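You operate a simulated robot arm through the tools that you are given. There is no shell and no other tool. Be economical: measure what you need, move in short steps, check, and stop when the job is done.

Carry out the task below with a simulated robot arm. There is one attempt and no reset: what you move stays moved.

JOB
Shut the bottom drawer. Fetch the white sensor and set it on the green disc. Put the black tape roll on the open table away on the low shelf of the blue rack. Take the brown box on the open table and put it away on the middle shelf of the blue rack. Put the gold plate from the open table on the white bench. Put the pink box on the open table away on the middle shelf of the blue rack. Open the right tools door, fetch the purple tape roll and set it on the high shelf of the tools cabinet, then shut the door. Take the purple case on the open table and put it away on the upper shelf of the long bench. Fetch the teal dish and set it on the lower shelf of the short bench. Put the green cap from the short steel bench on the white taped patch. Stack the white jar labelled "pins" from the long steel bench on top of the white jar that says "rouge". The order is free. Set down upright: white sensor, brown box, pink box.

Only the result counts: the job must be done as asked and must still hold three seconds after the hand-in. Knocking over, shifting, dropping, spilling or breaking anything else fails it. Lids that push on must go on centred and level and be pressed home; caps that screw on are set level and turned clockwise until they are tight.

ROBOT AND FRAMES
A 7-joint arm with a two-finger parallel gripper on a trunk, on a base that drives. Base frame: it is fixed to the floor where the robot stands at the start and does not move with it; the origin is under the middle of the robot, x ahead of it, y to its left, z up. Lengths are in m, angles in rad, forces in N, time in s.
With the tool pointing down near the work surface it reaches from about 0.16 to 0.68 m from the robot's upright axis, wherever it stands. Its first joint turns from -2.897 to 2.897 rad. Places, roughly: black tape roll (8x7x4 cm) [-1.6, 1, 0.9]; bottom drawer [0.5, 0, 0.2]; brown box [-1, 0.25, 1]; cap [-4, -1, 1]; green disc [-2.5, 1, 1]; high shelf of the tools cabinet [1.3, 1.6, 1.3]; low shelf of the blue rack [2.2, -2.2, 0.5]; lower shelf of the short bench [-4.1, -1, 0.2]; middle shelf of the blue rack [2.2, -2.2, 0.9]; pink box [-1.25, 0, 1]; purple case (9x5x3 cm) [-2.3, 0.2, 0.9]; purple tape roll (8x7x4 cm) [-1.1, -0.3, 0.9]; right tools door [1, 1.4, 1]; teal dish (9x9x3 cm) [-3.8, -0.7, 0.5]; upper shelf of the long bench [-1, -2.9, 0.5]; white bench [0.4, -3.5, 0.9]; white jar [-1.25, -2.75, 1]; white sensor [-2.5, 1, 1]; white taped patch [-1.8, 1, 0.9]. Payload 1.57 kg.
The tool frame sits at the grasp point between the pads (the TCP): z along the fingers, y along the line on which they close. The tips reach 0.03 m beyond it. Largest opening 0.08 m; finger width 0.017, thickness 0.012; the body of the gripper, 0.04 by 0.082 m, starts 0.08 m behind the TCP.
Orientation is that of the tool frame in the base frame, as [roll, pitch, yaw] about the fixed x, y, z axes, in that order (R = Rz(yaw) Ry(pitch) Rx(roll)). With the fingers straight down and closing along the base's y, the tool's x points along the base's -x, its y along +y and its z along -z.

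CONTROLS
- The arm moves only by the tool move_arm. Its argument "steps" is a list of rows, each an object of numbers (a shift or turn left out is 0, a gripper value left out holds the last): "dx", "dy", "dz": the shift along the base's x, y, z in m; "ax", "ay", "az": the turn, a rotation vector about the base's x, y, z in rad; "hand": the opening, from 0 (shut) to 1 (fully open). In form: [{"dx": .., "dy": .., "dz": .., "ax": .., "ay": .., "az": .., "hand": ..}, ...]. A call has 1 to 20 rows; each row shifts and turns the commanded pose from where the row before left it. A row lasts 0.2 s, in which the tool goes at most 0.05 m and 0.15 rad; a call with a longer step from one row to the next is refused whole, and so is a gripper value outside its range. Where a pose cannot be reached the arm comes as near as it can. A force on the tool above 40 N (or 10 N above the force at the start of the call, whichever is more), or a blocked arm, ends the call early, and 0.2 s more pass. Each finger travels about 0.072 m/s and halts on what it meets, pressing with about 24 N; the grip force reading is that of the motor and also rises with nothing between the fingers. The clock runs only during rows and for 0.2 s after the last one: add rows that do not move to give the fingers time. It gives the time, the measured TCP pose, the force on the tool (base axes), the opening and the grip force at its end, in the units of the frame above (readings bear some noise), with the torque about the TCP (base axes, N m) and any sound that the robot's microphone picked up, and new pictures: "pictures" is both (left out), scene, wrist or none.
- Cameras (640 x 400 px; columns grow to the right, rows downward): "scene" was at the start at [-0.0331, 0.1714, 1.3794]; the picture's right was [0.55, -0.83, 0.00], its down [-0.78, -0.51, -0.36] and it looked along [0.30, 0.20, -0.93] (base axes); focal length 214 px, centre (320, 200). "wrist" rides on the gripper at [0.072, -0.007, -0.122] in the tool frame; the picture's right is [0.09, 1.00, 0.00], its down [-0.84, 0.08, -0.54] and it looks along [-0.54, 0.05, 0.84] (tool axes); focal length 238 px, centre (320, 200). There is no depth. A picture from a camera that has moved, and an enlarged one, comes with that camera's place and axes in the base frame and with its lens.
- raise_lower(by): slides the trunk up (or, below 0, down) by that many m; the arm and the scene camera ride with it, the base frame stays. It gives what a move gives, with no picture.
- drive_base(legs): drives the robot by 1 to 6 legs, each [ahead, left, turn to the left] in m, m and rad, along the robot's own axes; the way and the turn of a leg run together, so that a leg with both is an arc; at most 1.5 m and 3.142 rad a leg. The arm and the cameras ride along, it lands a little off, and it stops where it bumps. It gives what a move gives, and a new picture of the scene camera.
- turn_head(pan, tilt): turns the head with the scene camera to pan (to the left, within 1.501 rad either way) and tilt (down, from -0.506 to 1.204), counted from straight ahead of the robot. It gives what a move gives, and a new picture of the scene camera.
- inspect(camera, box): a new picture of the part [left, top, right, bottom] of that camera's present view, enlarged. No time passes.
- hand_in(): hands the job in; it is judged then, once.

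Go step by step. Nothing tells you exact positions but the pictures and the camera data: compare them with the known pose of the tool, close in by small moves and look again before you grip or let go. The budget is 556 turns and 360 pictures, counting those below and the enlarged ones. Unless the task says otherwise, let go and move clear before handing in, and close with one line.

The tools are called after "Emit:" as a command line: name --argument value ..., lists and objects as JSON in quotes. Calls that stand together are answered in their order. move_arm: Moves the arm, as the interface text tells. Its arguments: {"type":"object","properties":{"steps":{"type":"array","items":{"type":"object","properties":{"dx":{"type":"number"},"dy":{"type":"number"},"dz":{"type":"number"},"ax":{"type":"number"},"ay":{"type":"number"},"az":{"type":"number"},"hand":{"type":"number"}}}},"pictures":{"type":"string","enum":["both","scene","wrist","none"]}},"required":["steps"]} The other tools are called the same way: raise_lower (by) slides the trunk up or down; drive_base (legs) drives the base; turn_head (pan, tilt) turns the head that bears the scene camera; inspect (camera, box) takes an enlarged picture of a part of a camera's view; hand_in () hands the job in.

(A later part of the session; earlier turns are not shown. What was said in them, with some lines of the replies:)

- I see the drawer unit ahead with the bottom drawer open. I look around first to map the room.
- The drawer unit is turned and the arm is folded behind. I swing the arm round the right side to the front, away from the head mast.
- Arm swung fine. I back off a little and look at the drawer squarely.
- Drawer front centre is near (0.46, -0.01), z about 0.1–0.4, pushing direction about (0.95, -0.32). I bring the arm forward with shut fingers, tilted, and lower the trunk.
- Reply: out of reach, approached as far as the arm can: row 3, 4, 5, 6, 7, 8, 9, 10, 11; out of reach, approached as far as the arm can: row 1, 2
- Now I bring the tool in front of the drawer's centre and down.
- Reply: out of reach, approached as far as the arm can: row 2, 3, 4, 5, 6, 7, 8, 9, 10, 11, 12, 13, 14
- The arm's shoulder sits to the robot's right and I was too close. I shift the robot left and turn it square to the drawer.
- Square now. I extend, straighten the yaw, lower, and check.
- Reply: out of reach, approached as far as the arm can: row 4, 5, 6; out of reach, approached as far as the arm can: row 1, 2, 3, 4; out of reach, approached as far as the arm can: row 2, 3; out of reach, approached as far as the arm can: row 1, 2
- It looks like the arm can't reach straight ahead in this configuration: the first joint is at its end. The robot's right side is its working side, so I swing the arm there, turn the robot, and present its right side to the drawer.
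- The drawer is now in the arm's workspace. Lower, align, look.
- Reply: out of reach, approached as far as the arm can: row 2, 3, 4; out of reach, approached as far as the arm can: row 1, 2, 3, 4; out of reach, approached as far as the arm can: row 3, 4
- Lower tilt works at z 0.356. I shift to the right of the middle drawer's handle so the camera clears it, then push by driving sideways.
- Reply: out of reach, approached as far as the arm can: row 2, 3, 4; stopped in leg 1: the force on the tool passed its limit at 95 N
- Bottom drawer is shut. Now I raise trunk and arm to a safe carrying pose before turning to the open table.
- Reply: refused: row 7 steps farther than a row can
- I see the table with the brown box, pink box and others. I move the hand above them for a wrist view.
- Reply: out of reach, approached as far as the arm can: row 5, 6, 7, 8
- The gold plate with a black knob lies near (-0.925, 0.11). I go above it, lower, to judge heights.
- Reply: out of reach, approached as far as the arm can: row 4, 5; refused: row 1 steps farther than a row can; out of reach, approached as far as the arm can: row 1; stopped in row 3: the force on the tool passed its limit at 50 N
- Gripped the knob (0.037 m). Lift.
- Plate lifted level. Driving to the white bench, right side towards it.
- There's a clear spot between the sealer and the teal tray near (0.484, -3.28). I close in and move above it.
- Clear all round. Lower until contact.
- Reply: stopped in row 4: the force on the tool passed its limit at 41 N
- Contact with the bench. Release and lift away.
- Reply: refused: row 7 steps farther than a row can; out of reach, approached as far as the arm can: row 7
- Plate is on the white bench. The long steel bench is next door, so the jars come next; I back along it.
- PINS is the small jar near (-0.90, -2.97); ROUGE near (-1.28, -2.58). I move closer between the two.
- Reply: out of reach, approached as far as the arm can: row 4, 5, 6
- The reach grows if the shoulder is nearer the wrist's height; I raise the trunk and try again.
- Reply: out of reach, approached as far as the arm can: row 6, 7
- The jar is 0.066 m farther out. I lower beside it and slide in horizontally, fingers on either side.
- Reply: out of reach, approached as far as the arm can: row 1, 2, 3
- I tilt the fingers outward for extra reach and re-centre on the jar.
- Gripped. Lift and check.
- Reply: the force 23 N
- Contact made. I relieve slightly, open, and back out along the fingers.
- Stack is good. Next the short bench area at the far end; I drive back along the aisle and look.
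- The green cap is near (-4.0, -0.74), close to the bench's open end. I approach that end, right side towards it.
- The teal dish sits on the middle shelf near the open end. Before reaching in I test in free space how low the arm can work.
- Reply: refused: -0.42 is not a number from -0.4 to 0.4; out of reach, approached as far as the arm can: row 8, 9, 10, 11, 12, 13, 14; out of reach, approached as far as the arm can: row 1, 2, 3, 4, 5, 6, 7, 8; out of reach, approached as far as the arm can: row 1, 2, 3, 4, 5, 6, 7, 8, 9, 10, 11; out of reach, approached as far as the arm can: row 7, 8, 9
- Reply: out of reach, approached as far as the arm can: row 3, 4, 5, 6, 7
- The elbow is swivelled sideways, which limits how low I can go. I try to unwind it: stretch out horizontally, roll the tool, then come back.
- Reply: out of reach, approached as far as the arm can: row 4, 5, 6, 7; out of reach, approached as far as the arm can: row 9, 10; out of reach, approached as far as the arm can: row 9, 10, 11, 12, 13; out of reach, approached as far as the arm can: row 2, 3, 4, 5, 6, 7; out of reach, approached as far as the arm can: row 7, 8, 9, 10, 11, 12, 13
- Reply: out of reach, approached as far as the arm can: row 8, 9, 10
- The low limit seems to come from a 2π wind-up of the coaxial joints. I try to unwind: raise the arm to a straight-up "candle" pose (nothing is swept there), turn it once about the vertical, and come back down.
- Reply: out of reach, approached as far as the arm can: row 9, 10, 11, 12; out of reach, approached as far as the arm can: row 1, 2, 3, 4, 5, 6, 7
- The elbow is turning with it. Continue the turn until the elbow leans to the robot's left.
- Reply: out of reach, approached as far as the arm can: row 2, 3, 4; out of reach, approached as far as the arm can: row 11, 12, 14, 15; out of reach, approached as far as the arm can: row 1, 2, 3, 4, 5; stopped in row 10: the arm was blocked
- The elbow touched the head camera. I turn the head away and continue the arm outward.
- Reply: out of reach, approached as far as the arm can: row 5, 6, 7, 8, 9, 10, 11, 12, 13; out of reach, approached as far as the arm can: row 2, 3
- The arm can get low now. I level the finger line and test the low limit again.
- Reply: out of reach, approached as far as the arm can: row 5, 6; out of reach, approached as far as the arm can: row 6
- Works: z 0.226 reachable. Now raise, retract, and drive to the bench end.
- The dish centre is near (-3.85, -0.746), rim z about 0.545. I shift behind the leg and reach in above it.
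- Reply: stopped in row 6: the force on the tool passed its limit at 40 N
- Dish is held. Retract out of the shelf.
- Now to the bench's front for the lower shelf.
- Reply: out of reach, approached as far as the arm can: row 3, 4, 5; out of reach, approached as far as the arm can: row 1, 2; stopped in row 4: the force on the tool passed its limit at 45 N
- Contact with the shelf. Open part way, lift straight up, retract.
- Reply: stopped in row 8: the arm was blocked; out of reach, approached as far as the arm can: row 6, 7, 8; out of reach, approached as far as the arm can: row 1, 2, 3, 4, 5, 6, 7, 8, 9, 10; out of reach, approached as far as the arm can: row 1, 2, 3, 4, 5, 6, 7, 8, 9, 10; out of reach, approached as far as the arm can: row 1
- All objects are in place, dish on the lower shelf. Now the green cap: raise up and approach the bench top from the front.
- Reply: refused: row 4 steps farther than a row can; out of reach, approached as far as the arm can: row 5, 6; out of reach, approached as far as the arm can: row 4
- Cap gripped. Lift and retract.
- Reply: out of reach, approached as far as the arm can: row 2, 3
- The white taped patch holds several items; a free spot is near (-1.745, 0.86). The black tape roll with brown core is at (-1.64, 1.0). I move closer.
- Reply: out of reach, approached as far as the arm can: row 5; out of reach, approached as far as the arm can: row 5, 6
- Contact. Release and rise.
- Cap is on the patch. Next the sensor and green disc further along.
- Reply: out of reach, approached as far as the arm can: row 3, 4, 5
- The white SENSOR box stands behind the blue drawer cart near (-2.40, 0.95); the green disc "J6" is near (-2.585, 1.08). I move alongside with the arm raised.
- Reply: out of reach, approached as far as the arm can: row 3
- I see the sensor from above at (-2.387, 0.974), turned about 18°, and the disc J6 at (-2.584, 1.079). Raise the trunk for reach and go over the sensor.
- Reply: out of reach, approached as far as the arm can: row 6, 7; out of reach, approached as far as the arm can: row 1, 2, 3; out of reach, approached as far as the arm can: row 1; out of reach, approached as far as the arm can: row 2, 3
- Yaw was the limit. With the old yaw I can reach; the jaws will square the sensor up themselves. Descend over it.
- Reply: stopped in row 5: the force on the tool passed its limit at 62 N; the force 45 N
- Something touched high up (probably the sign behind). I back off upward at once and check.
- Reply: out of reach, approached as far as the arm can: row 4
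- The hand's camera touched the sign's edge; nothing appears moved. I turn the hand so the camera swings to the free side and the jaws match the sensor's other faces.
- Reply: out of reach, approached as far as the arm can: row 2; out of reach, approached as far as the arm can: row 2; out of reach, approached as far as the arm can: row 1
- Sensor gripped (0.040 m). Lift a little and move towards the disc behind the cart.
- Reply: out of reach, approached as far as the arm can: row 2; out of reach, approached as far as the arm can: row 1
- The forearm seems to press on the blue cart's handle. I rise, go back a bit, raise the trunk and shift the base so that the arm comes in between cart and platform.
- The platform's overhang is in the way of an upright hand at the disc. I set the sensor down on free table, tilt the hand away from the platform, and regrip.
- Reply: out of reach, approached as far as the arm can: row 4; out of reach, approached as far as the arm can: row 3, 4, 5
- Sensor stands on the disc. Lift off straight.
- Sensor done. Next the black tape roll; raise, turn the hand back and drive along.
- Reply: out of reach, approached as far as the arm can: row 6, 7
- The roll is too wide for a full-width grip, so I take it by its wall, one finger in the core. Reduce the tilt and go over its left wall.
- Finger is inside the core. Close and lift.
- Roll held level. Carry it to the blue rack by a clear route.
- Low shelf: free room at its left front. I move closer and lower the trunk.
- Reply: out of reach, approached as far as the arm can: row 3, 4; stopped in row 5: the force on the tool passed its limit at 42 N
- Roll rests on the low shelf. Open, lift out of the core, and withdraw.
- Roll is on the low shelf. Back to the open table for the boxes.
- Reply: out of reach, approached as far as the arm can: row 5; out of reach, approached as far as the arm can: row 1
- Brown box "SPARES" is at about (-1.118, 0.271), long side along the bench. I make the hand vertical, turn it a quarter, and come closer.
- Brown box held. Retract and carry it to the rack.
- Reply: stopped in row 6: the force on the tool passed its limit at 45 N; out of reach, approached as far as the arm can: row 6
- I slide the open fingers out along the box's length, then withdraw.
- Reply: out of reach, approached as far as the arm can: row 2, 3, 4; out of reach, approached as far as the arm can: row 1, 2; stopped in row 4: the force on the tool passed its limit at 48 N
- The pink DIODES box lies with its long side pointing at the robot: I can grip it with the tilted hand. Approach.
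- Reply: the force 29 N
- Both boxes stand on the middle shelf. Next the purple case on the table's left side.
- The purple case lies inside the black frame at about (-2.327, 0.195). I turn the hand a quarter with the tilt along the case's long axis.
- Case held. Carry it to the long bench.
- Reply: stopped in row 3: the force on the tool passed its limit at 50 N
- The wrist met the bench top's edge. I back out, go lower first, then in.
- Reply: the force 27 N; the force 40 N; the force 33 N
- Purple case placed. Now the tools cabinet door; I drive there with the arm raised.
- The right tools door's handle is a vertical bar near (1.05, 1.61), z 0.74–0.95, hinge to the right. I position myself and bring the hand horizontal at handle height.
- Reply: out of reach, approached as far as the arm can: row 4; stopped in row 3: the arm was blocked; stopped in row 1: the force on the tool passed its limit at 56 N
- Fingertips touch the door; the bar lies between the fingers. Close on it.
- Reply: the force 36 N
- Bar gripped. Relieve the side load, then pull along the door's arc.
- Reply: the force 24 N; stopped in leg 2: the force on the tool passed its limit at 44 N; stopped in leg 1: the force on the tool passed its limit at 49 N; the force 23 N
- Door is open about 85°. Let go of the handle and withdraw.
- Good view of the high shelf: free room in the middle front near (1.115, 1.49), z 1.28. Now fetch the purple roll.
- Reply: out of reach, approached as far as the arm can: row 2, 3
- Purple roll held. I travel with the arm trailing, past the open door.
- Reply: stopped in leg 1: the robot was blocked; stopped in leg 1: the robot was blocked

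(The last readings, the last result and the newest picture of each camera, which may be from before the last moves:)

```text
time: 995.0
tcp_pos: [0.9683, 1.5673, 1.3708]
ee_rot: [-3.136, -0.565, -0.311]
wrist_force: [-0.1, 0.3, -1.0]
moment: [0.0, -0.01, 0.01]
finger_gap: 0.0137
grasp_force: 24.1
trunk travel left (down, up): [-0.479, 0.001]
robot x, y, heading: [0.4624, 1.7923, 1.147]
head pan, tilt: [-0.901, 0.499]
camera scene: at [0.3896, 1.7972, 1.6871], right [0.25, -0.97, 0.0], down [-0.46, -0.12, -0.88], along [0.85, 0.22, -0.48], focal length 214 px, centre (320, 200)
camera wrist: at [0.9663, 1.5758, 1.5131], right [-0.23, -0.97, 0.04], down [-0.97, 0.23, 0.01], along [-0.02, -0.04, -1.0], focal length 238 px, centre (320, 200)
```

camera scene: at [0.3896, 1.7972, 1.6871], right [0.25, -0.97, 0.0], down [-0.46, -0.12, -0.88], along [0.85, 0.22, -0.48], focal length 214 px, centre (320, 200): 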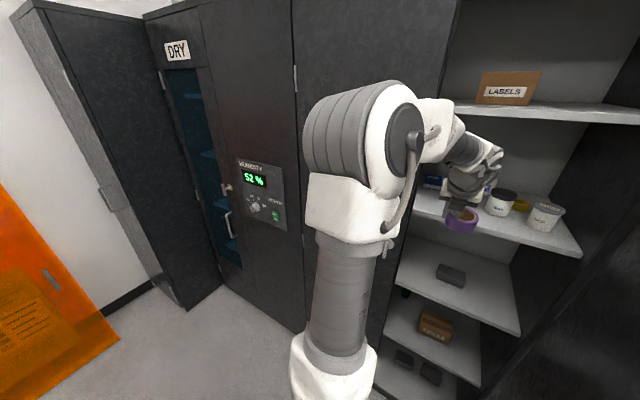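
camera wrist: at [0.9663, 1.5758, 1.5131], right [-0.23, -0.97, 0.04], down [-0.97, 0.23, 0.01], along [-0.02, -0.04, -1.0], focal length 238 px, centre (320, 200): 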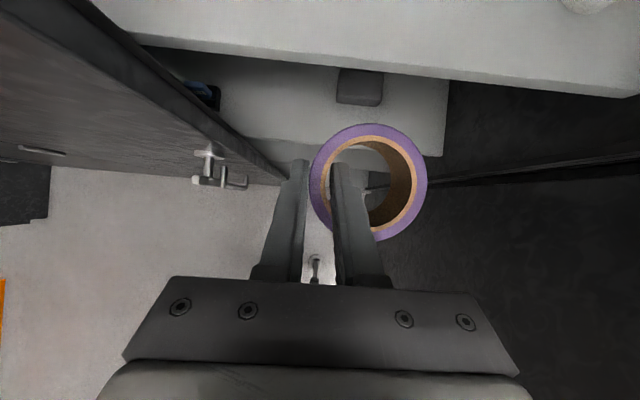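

Emit:
drive_base --legs '[[-0.03, -0.1, 0]]'

Emit:
move_arm --steps '[{"dx": 0.02, "dy": -0.007, "az": -0.08}]' --pictures "both"

```text
time: 996.4
tcp_pos: [1.0466, 1.5034, 1.3722]
ee_rot: [-3.135, -0.566, -0.31]
wrist_force: [0.2, 0.1, -0.2]
moment: [-0.02, -0.01, -0.02]
finger_gap: 0.014
grasp_force: 24.2
trunk travel left (down, up): [-0.479, 0.001]
robot x, y, heading: [0.5397, 1.727, 1.148]
head pan, tilt: [-0.901, 0.499]
camera scene: at [0.4675, 1.73, 1.6871], right [0.25, -0.97, 0.0], down [-0.46, -0.12, -0.88], along [0.85, 0.22, -0.48], focal length 214 px, centre (320, 200)
```

scene: 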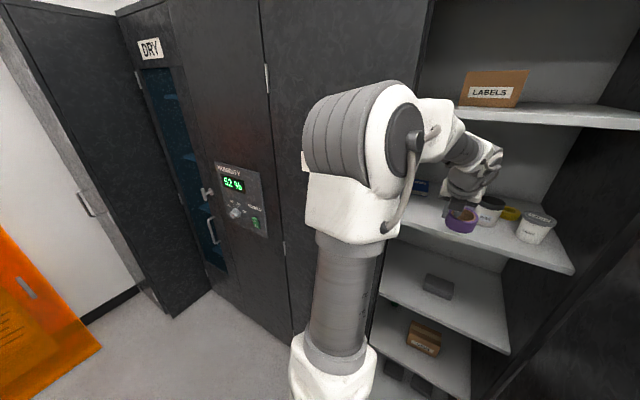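

```text
time: 996.8
tcp_pos: [1.0676, 1.4962, 1.3712]
ee_rot: [-3.135, -0.566, -0.389]
wrist_force: [0.2, -0.9, 0.6]
moment: [0.05, 0.01, -0.01]
finger_gap: 0.0139
grasp_force: 24.2
trunk travel left (down, up): [-0.479, 0.001]
robot x, y, heading: [0.5398, 1.7239, 1.151]
head pan, tilt: [-0.901, 0.499]
camera scene: at [0.4677, 1.7304, 1.6871], right [0.25, -0.97, 0.0], down [-0.46, -0.12, -0.88], along [0.85, 0.22, -0.48], focal length 214 px, centre (320, 200)
camera wrist: at [1.0658, 1.5028, 1.5125], right [-0.3, -0.95, 0.04], down [-0.95, 0.3, 0.01], along [-0.02, -0.04, -1.0], focal length 238 px, centre (320, 200)
```

scene: 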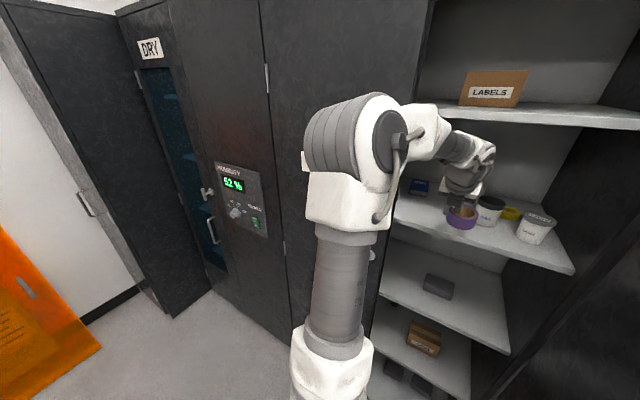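
wrist: 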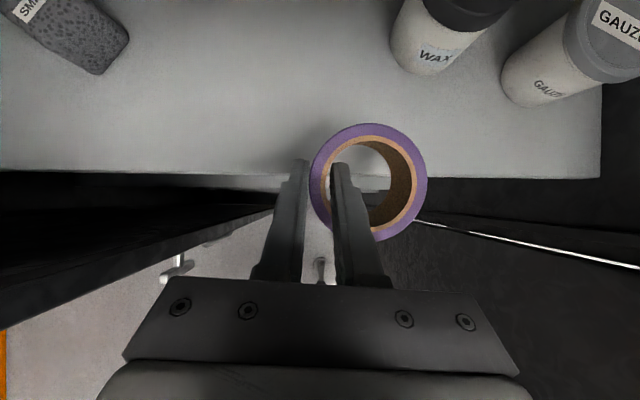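

Emit:
move_arm --steps '[{"dx": 0.027, "dy": -0.01}, {"dx": 0.027, "dy": -0.01}, {"dz": -0.02}]' --pictures "wrist"

```text
time: 997.6
tcp_pos: [1.1203, 1.476, 1.3522]
ee_rot: [-3.136, -0.565, -0.391]
wrist_force: [-0.5, 0.0, -1.0]
moment: [0.03, -0.01, 0.01]
finger_gap: 0.0137
grasp_force: 24.3
trunk travel left (down, up): [-0.479, 0.001]
robot x, y, heading: [0.5383, 1.7246, 1.148]
head pan, tilt: [-0.901, 0.499]
camera wrist: at [1.1191, 1.4833, 1.4931], right [-0.3, -0.95, 0.04], down [-0.95, 0.3, 0.01], along [-0.02, -0.04, -1.0], focal length 238 px, centre (320, 200)
```

wrist: 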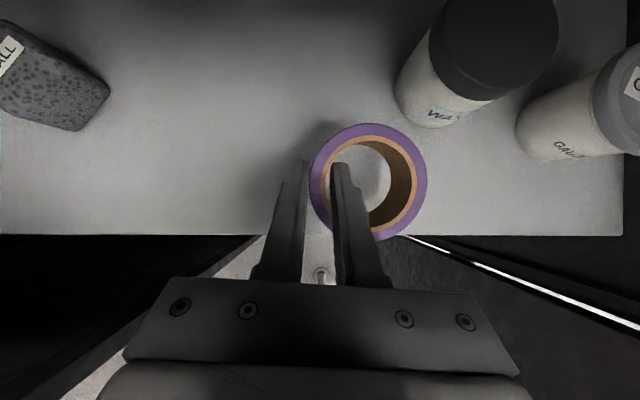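

Emit:
move_arm --steps '[{"dx": 0.0147, "dy": 0.007}, {"dz": -0.012}, {"dz": -0.005}, {"dz": -0.004}, {"dz": -0.004}, {"dz": -0.004}]' --pictures "wrist"

```text
time: 999.0
tcp_pos: [1.1363, 1.4829, 1.3244]
ee_rot: [-3.135, -0.566, -0.389]
wrist_force: [0.1, 1.1, -0.5]
moment: [0.04, -0.01, 0.0]
finger_gap: 0.0138
grasp_force: 24.3
trunk travel left (down, up): [-0.479, 0.001]
robot x, y, heading: [0.5397, 1.7237, 1.149]
head pan, tilt: [-0.901, 0.499]
camera wrist: at [1.1338, 1.49, 1.4644], right [-0.3, -0.95, 0.04], down [-0.95, 0.3, 0.01], along [-0.02, -0.04, -1.0], focal length 238 px, centre (320, 200)
```

wrist: 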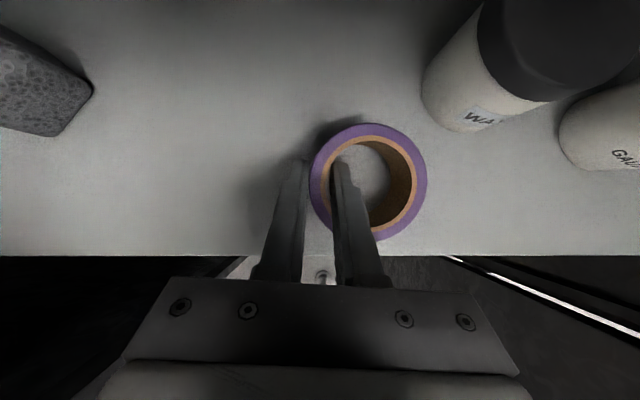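

Emit:
move_arm --steps '[{"dz": -0.004}, {"dz": -0.004}, {"dz": -0.004}, {"dz": -0.004}, {"dz": -0.004}]' --pictures "none"

```text
time: 999.9
tcp_pos: [1.1393, 1.4809, 1.3194]
ee_rot: [-3.136, -0.59, -0.388]
wrist_force: [2.6, -1.4, 12.4]
moment: [-0.12, 0.21, 0.01]
finger_gap: 0.0141
grasp_force: 23.7
trunk travel left (down, up): [-0.479, 0.001]
robot x, y, heading: [0.5368, 1.7189, 1.152]
head pan, tilt: [-0.901, 0.499]
stopped in row 4: the force on the tool passed its limit at 42 N (the readings are from after the stop); the commanded pose is now the measured one
```

Contact. Release, lift out of the core and withdraw.

Emit:
move_arm --steps '[{"dz": 0.003, "hand": 0.35}, {"hand": 0.55}, {"hand": 0.6}, {"dz": 0.025}, {"dz": 0.03}, {"dz": 0.015}, {"dx": -0.037, "dy": 0.015}, {"dx": -0.037, "dy": 0.015}, {"dx": -0.037, "dy": 0.015}, {"dx": -0.037, "dy": 0.015}]' --pictures "wrist"

```text
time: 1002.1
tcp_pos: [0.9864, 1.539, 1.3898]
ee_rot: [-3.134, -0.581, -0.392]
wrist_force: [1.6, 2.4, -0.1]
moment: [-0.22, 0.12, -0.12]
finger_gap: 0.048
grasp_force: 0.2
trunk travel left (down, up): [-0.479, 0.001]
robot x, y, heading: [0.5407, 1.7242, 1.157]
head pan, tilt: [-0.901, 0.499]
camera wrist: at [0.9838, 1.5472, 1.5307], right [-0.3, -0.95, 0.04], down [-0.95, 0.3, -0.01], along [-0.01, -0.04, -1.0], focal length 238 px, centre (320, 200)
```

wrist: 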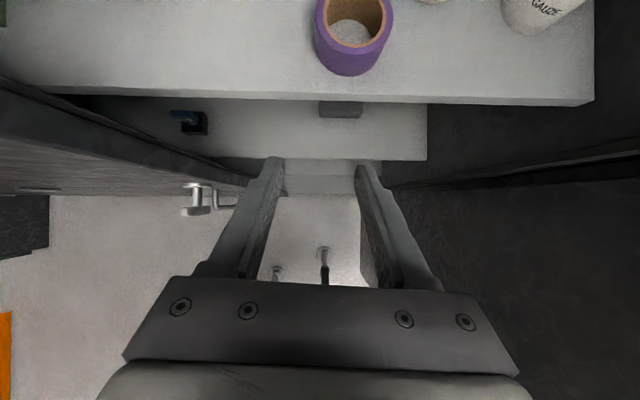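

Roll is on the high shelf. Now back away and go round to the outside of the door to shut it.

Emit:
drive_base --legs '[[0, 0.36, 0], [0, 0, -1.48]]'

Emit:
turn_head --pan 0.3 --tilt 0.4

```text
time: 1005.1
tcp_pos: [0.6865, 1.6782, 1.3877]
ee_rot: [-3.134, -0.576, -0.386]
wrist_force: [-0.1, -0.2, -0.5]
moment: [0.03, -0.01, -0.01]
finger_gap: 0.0481
grasp_force: 0.0
trunk travel left (down, up): [-0.479, 0.001]
robot x, y, heading: [0.2273, 1.8636, 1.154]
head pan, tilt: [-0.901, 0.499]
stopped in leg 1: the robot was blocked; the commanded pose is now the measured one
camera scene: at [0.1648, 1.8653, 1.6883], right [0.25, -0.97, 0.0], down [-0.46, -0.11, -0.88], along [0.85, 0.22, -0.47], focal length 214 px, centre (320, 200)
```

scene: 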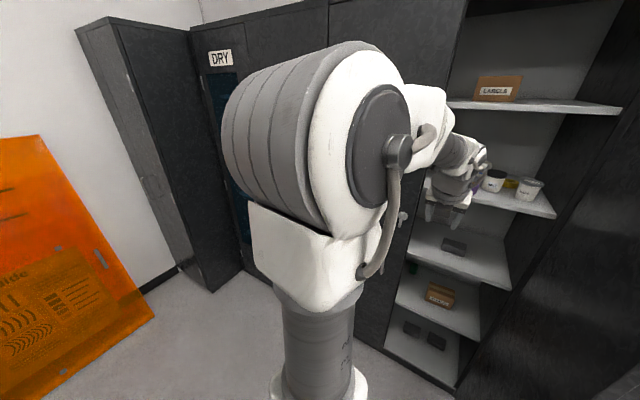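

```text
time: 1006.5
tcp_pos: [0.6794, 1.6809, 1.3908]
ee_rot: [-3.135, -0.584, -0.387]
wrist_force: [-1.0, 0.4, 0.1]
moment: [-0.02, 0.01, -0.03]
finger_gap: 0.0481
grasp_force: 0.1
trunk travel left (down, up): [-0.479, 0.001]
robot x, y, heading: [0.2282, 1.8581, 1.155]
head pan, tilt: [0.3, 0.4]
camera scene: at [0.0796, 1.9381, 1.6962], right [0.99, -0.12, 0.0], down [-0.05, -0.39, -0.92], along [0.11, 0.91, -0.39], focal length 214 px, centre (320, 200)
```

scene: 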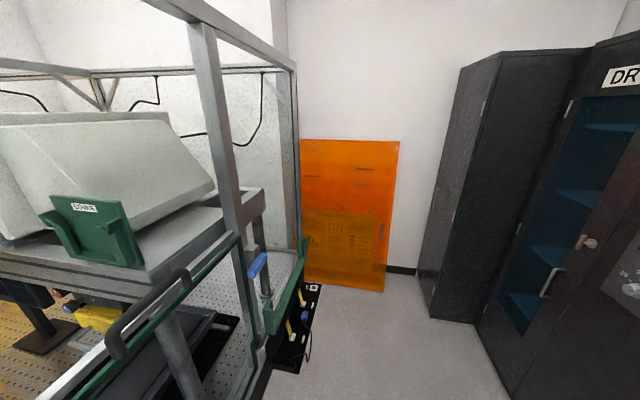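

Emit:
drive_base --legs '[[0, -0.03, 0], [0, 0, -1.48]]'

Emit:
turn_head --pan -0.5 --tilt 0.5

```text
time: 1012.2
tcp_pos: [0.1173, 1.384, 1.3905]
ee_rot: [-3.136, -0.583, -1.865]
wrist_force: [0.1, -0.2, 0.4]
moment: [0.03, 0.03, 0.0]
finger_gap: 0.0478
grasp_force: 0.0
trunk travel left (down, up): [-0.479, 0.001]
robot x, y, heading: [0.2586, 1.8474, -0.323]
head pan, tilt: [0.3, 0.4]
camera scene: at [0.3182, 2.0059, 1.6962], right [-0.03, -1.0, 0.0], down [-0.39, 0.01, -0.92], along [0.92, -0.02, -0.39], focal length 214 px, centre (320, 200)
```

scene: 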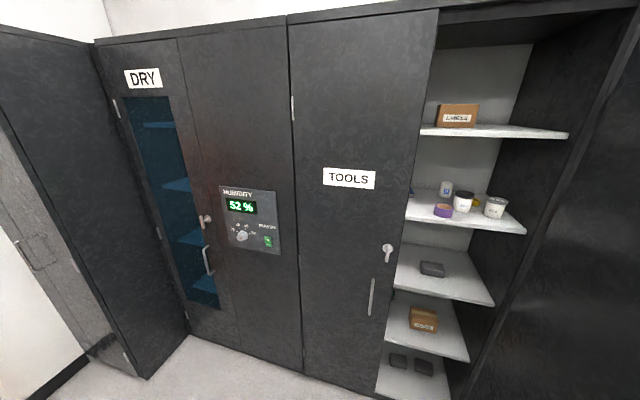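

```text
time: 1013.4
tcp_pos: [0.1177, 1.3835, 1.3905]
ee_rot: [-3.134, -0.582, -1.866]
wrist_force: [0.4, -0.6, 0.2]
moment: [-0.01, -0.01, 0.0]
finger_gap: 0.0475
grasp_force: 0.0
trunk travel left (down, up): [-0.479, 0.001]
robot x, y, heading: [0.2586, 1.8491, -0.323]
head pan, tilt: [-0.499, 0.499]
camera scene: at [0.2874, 1.9415, 1.6871], right [-0.73, -0.68, 0.0], down [-0.33, 0.35, -0.88], along [0.6, -0.64, -0.48], focal length 214 px, centre (320, 200)
```

scene: 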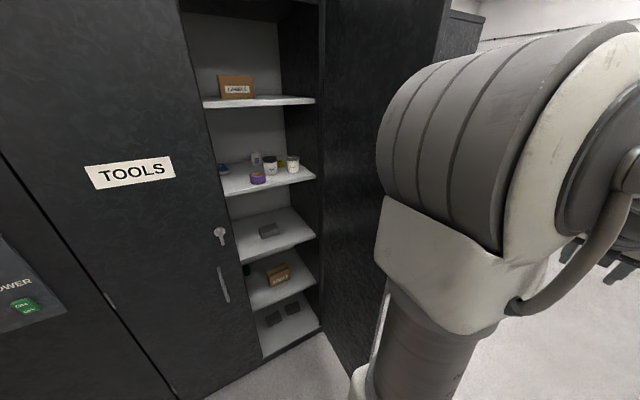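

Emit:
drive_base --legs '[[0, -1.05, 0], [0, 0, 1.56]]'

Emit:
raise_lower --by -0.2

Emit:
turn_head --pan -0.9 --tilt 0.5

```text
time: 1026.6
tcp_pos: [0.387, 0.7106, 1.3903]
ee_rot: [-3.135, -0.581, -0.304]
wrist_force: [-0.1, 0.5, 0.0]
moment: [0.02, -0.02, 0.02]
finger_gap: 0.0481
grasp_force: 0.0
trunk travel left (down, up): [-0.479, 0.001]
robot x, y, heading: [-0.0746, 0.8515, 1.236]
head pan, tilt: [-0.499, 0.499]
camera scene: at [-0.1675, 0.8855, 1.6871], right [0.67, -0.74, 0.0], down [-0.35, -0.32, -0.88], along [0.65, 0.59, -0.48], focal length 214 px, centre (320, 200)
```

scene: 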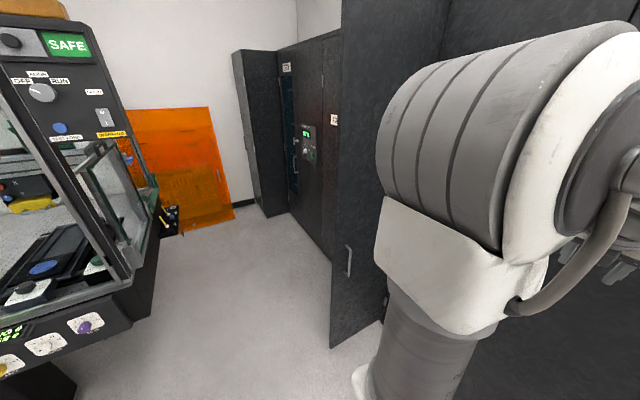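

```text
time: 1028.8
tcp_pos: [0.3866, 0.7115, 1.1908]
ee_rot: [-3.134, -0.584, -0.302]
wrist_force: [-0.1, 0.3, -0.2]
moment: [0.0, 0.01, 0.0]
finger_gap: 0.048
grasp_force: 0.2
trunk travel left (down, up): [-0.279, 0.201]
robot x, y, heading: [-0.0776, 0.8516, 1.237]
head pan, tilt: [-0.499, 0.499]
```

```text
time: 1029.7
tcp_pos: [0.388, 0.7115, 1.1905]
ee_rot: [-3.135, -0.583, -0.303]
wrist_force: [0.8, 0.0, 0.8]
moment: [-0.01, -0.01, 0.0]
finger_gap: 0.0479
grasp_force: 0.0
trunk travel left (down, up): [-0.279, 0.201]
robot x, y, heading: [-0.0806, 0.857, 1.239]
head pan, tilt: [-0.901, 0.499]
camera scene: at [-0.1489, 0.8544, 1.4871], right [0.33, -0.94, 0.0], down [-0.45, -0.16, -0.88], along [0.83, 0.29, -0.48], focal length 214 px, centre (320, 200)
```

scene: 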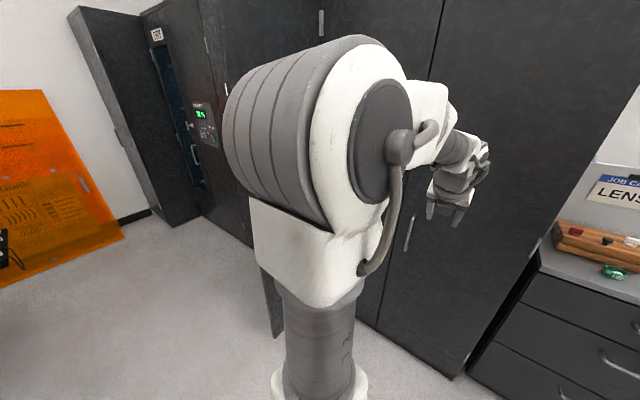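

Emit:
move_arm --steps '[{"hand": 0}, {"hand": 0}]' --pictures "none"

Emit:
drive_base --legs '[[0.5, 0, 0]]'

```text
time: 1030.2
tcp_pos: [0.3871, 0.7116, 1.1905]
ee_rot: [-3.133, -0.583, -0.303]
wrist_force: [-0.1, 0.7, 0.6]
moment: [-0.01, 0.04, 0.02]
finger_gap: 0.0
grasp_force: 20.4
trunk travel left (down, up): [-0.279, 0.201]
robot x, y, heading: [-0.0796, 0.8547, 1.241]
head pan, tilt: [-0.901, 0.499]
```

```text
time: 1034.0
tcp_pos: [0.5521, 1.1851, 1.1913]
ee_rot: [-3.134, -0.583, -0.303]
wrist_force: [0.8, -0.3, 0.2]
moment: [-0.02, 0.02, -0.02]
finger_gap: 0.0002
grasp_force: 21.8
trunk travel left (down, up): [-0.279, 0.201]
robot x, y, heading: [0.0872, 1.3282, 1.237]
head pan, tilt: [-0.901, 0.499]
camera scene: at [0.0155, 1.3285, 1.4871], right [0.33, -0.94, 0.0], down [-0.45, -0.16, -0.88], along [0.83, 0.29, -0.48], focal length 214 px, centre (320, 200)
```

scene: 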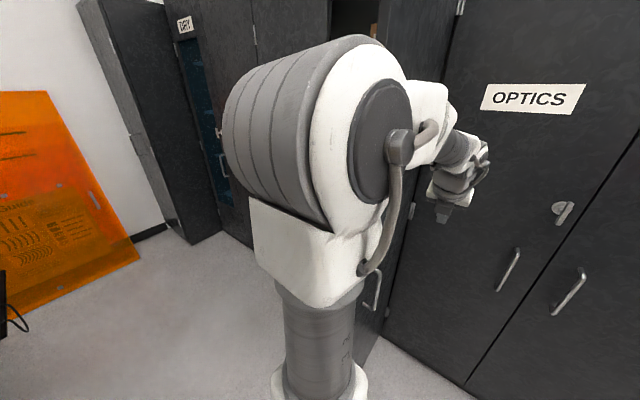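

Emit:
drive_base --legs '[[0.2, 0, 0]]'

```text
time: 1036.0
tcp_pos: [0.6183, 1.3747, 1.1911]
ee_rot: [-3.136, -0.582, -0.304]
wrist_force: [0.5, -0.4, 0.2]
moment: [0.0, 0.02, 0.01]
finger_gap: 0.0
grasp_force: 21.6
trunk travel left (down, up): [-0.279, 0.201]
robot x, y, heading: [0.153, 1.5165, 1.233]
head pan, tilt: [-0.901, 0.499]
camera scene: at [0.0813, 1.5182, 1.4871], right [0.33, -0.94, 0.0], down [-0.45, -0.16, -0.88], along [0.83, 0.29, -0.48], focal length 214 px, centre (320, 200)
```

scene: 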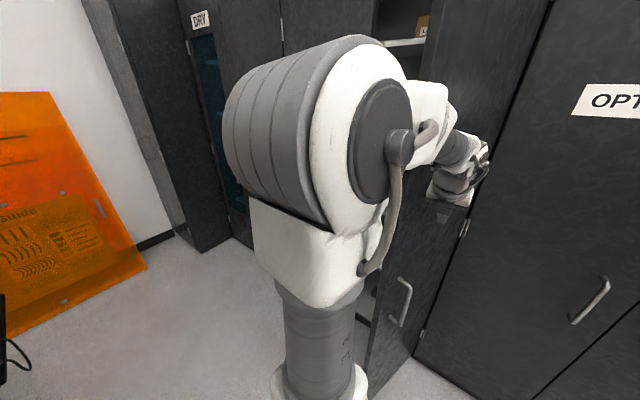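

Emit:
move_arm --steps '[{"dx": 0.019, "dy": 0.036}, {"dx": 0.019, "dy": 0.036}, {"dx": 0.019, "dy": 0.036}, {"dx": 0.019, "dy": 0.036}, {"dx": 0.019, "dy": 0.036}]' --pictures "scene"

```text
time: 1037.2
tcp_pos: [0.7117, 1.5568, 1.1894]
ee_rot: [-3.132, -0.581, -0.302]
wrist_force: [1.0, -0.5, 0.8]
moment: [0.04, 0.02, 0.01]
finger_gap: 0.0
grasp_force: 21.3
trunk travel left (down, up): [-0.279, 0.201]
robot x, y, heading: [0.154, 1.5151, 1.237]
head pan, tilt: [-0.901, 0.499]
camera scene: at [0.0813, 1.5183, 1.4871], right [0.33, -0.94, 0.0], down [-0.45, -0.16, -0.88], along [0.83, 0.29, -0.48], focal length 214 px, centre (320, 200)
```

scene: 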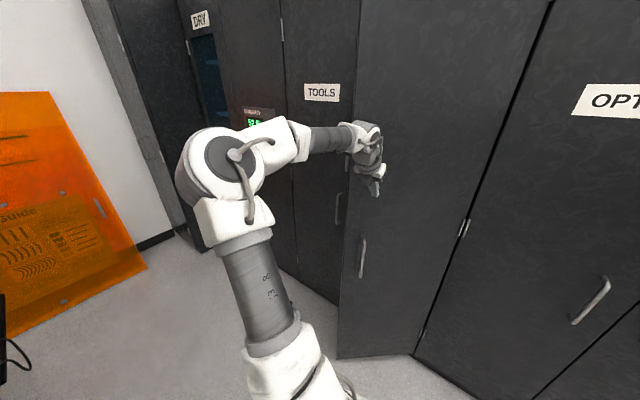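

Emit:
move_arm --steps '[{"dx": 0.035, "dy": 0.02}, {"dx": 0.035, "dy": 0.02}, {"dx": 0.035, "dy": 0.015}]' --pictures "none"

Emit:
drive_base --legs '[[0, -0.1, 0]]'

```text
time: 1038.0
tcp_pos: [0.8187, 1.6122, 1.1887]
ee_rot: [-3.135, -0.582, -0.301]
wrist_force: [0.3, 0.0, 0.6]
moment: [0.06, 0.04, -0.01]
finger_gap: 0.0
grasp_force: 21.5
trunk travel left (down, up): [-0.279, 0.201]
robot x, y, heading: [0.1512, 1.5185, 1.233]
head pan, tilt: [-0.901, 0.499]
```

```text
time: 1039.4
tcp_pos: [0.9117, 1.5782, 1.1904]
ee_rot: [-3.133, -0.583, -0.301]
wrist_force: [0.1, 0.1, 0.4]
moment: [-0.03, 0.02, -0.01]
finger_gap: 0.0
grasp_force: 21.2
trunk travel left (down, up): [-0.279, 0.201]
robot x, y, heading: [0.2472, 1.4843, 1.237]
head pan, tilt: [-0.901, 0.499]
camera scene: at [0.1748, 1.4858, 1.4871], right [0.33, -0.94, 0.0], down [-0.45, -0.16, -0.88], along [0.83, 0.29, -0.48], focal length 214 px, centre (320, 200)
```

scene: 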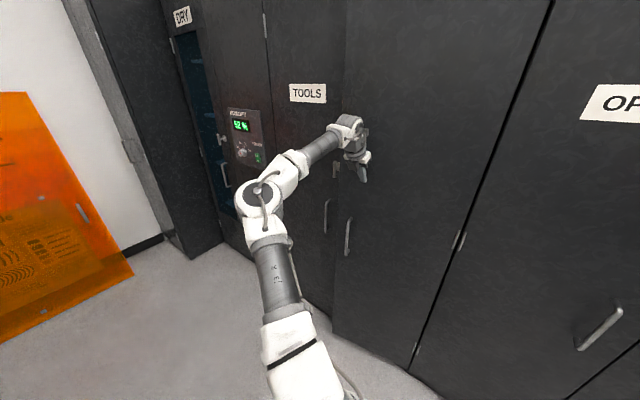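

Emit:
drive_base --legs '[[-0.02, -0.06, 0]]'

Emit:
drive_base --legs '[[0, -0.04, 0]]'

```text
time: 1040.5
tcp_pos: [0.9612, 1.54, 1.1912]
ee_rot: [-3.136, -0.582, -0.302]
wrist_force: [-0.2, -0.9, -0.3]
moment: [0.02, 0.0, 0.03]
finger_gap: 0.0002
grasp_force: 21.3
trunk travel left (down, up): [-0.279, 0.201]
robot x, y, heading: [0.2956, 1.4499, 1.234]
head pan, tilt: [-0.901, 0.499]
camera scene: at [0.2246, 1.4475, 1.4871], right [0.33, -0.94, 0.0], down [-0.45, -0.16, -0.88], along [0.83, 0.29, -0.48], focal length 214 px, centre (320, 200)
```

scene: 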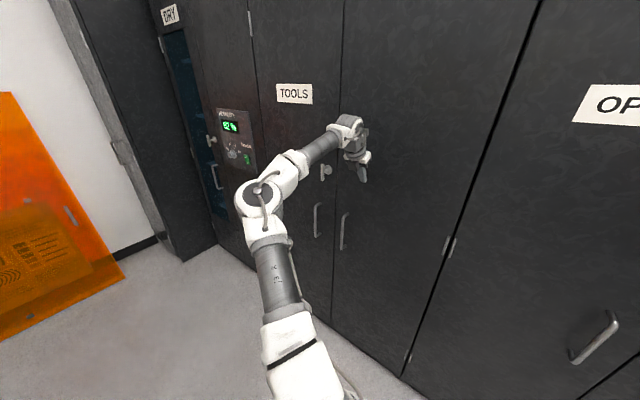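

```text
time: 1041.5
tcp_pos: [0.9806, 1.5331, 1.1899]
ee_rot: [-3.134, -0.568, -0.3]
wrist_force: [-10.1, 0.9, 4.5]
moment: [-0.06, 0.15, -0.05]
finger_gap: 0.0
grasp_force: 21.5
trunk travel left (down, up): [-0.279, 0.201]
robot x, y, heading: [0.3206, 1.4365, 1.235]
head pan, tilt: [-0.901, 0.499]
stopped in leg 1: the force on the tool passed its limit at 49 N (the readings are from after the stop); the commanded pose is now the measured one
camera scene: at [0.2494, 1.4382, 1.4869], right [0.33, -0.94, 0.0], down [-0.45, -0.16, -0.88], along [0.83, 0.29, -0.48], focal length 214 px, centre (320, 200)
```

scene: 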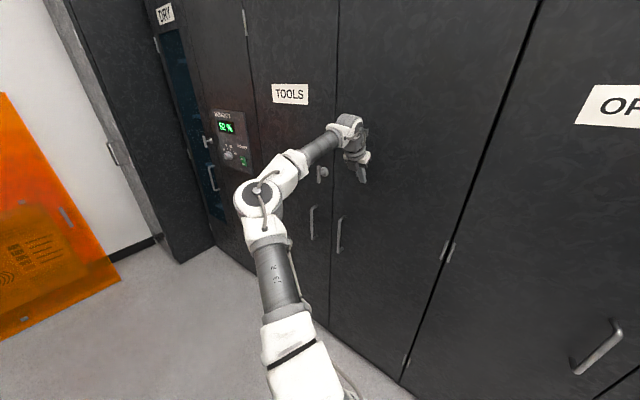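

Emit:
drive_base --legs '[[0, 0.2, 0]]'

Emit:
inspect --camera "scene" --box '[240, 0, 480, 380]'

```text
time: 1043.6
tcp_pos: [0.7949, 1.599, 1.1888]
ee_rot: [-3.136, -0.566, -0.301]
wrist_force: [-0.1, -0.1, 0.2]
moment: [-0.03, -0.01, -0.02]
finger_gap: 0.0
grasp_force: 21.1
trunk travel left (down, up): [-0.279, 0.201]
robot x, y, heading: [0.1354, 1.5052, 1.24]
head pan, tilt: [-0.901, 0.499]
```

```text
refused: no pictures are left
```

No pictures remain; I press the door once more to be sure it is home, then back off.

Emit:
drive_base --legs '[[0, -0.23, 0]]'

Emit:
drive_base --legs '[[0, 0.25, 0]]'

```text
time: 1045.7
tcp_pos: [0.9821, 1.5346, 1.1889]
ee_rot: [-3.137, -0.549, -0.296]
wrist_force: [-9.4, 1.9, 4.4]
moment: [-0.12, 0.12, -0.08]
finger_gap: 0.0001
grasp_force: 21.6
trunk travel left (down, up): [-0.279, 0.201]
robot x, y, heading: [0.3285, 1.4357, 1.24]
head pan, tilt: [-0.901, 0.499]
stopped in leg 1: the force on the tool passed its limit at 50 N (the readings are from after the stop); the commanded pose is now the measured one
```

```text
time: 1048.2
tcp_pos: [0.7523, 1.6139, 1.1872]
ee_rot: [-3.137, -0.549, -0.301]
wrist_force: [-0.2, -0.4, 0.5]
moment: [-0.02, 0.0, -0.02]
finger_gap: 0.0
grasp_force: 21.4
trunk travel left (down, up): [-0.279, 0.201]
robot x, y, heading: [0.0942, 1.5161, 1.238]
head pan, tilt: [-0.901, 0.499]
```

The second push on the door stopped at the same place (within about 2 mm) at 50 N, so I take it as shut. All items have been placed, the hand is empty and clear, and I am handing in.

Emit:
hand_in

```text
The job is handed in.
```

The job is handed in: every item was placed, the bottom drawer is shut, and the hand was empty and clear when I handed in. I ran out of pictures near the end, so the tools door being shut rests on two pushes that stopped at the same spot at about 50 N, not on a final look.
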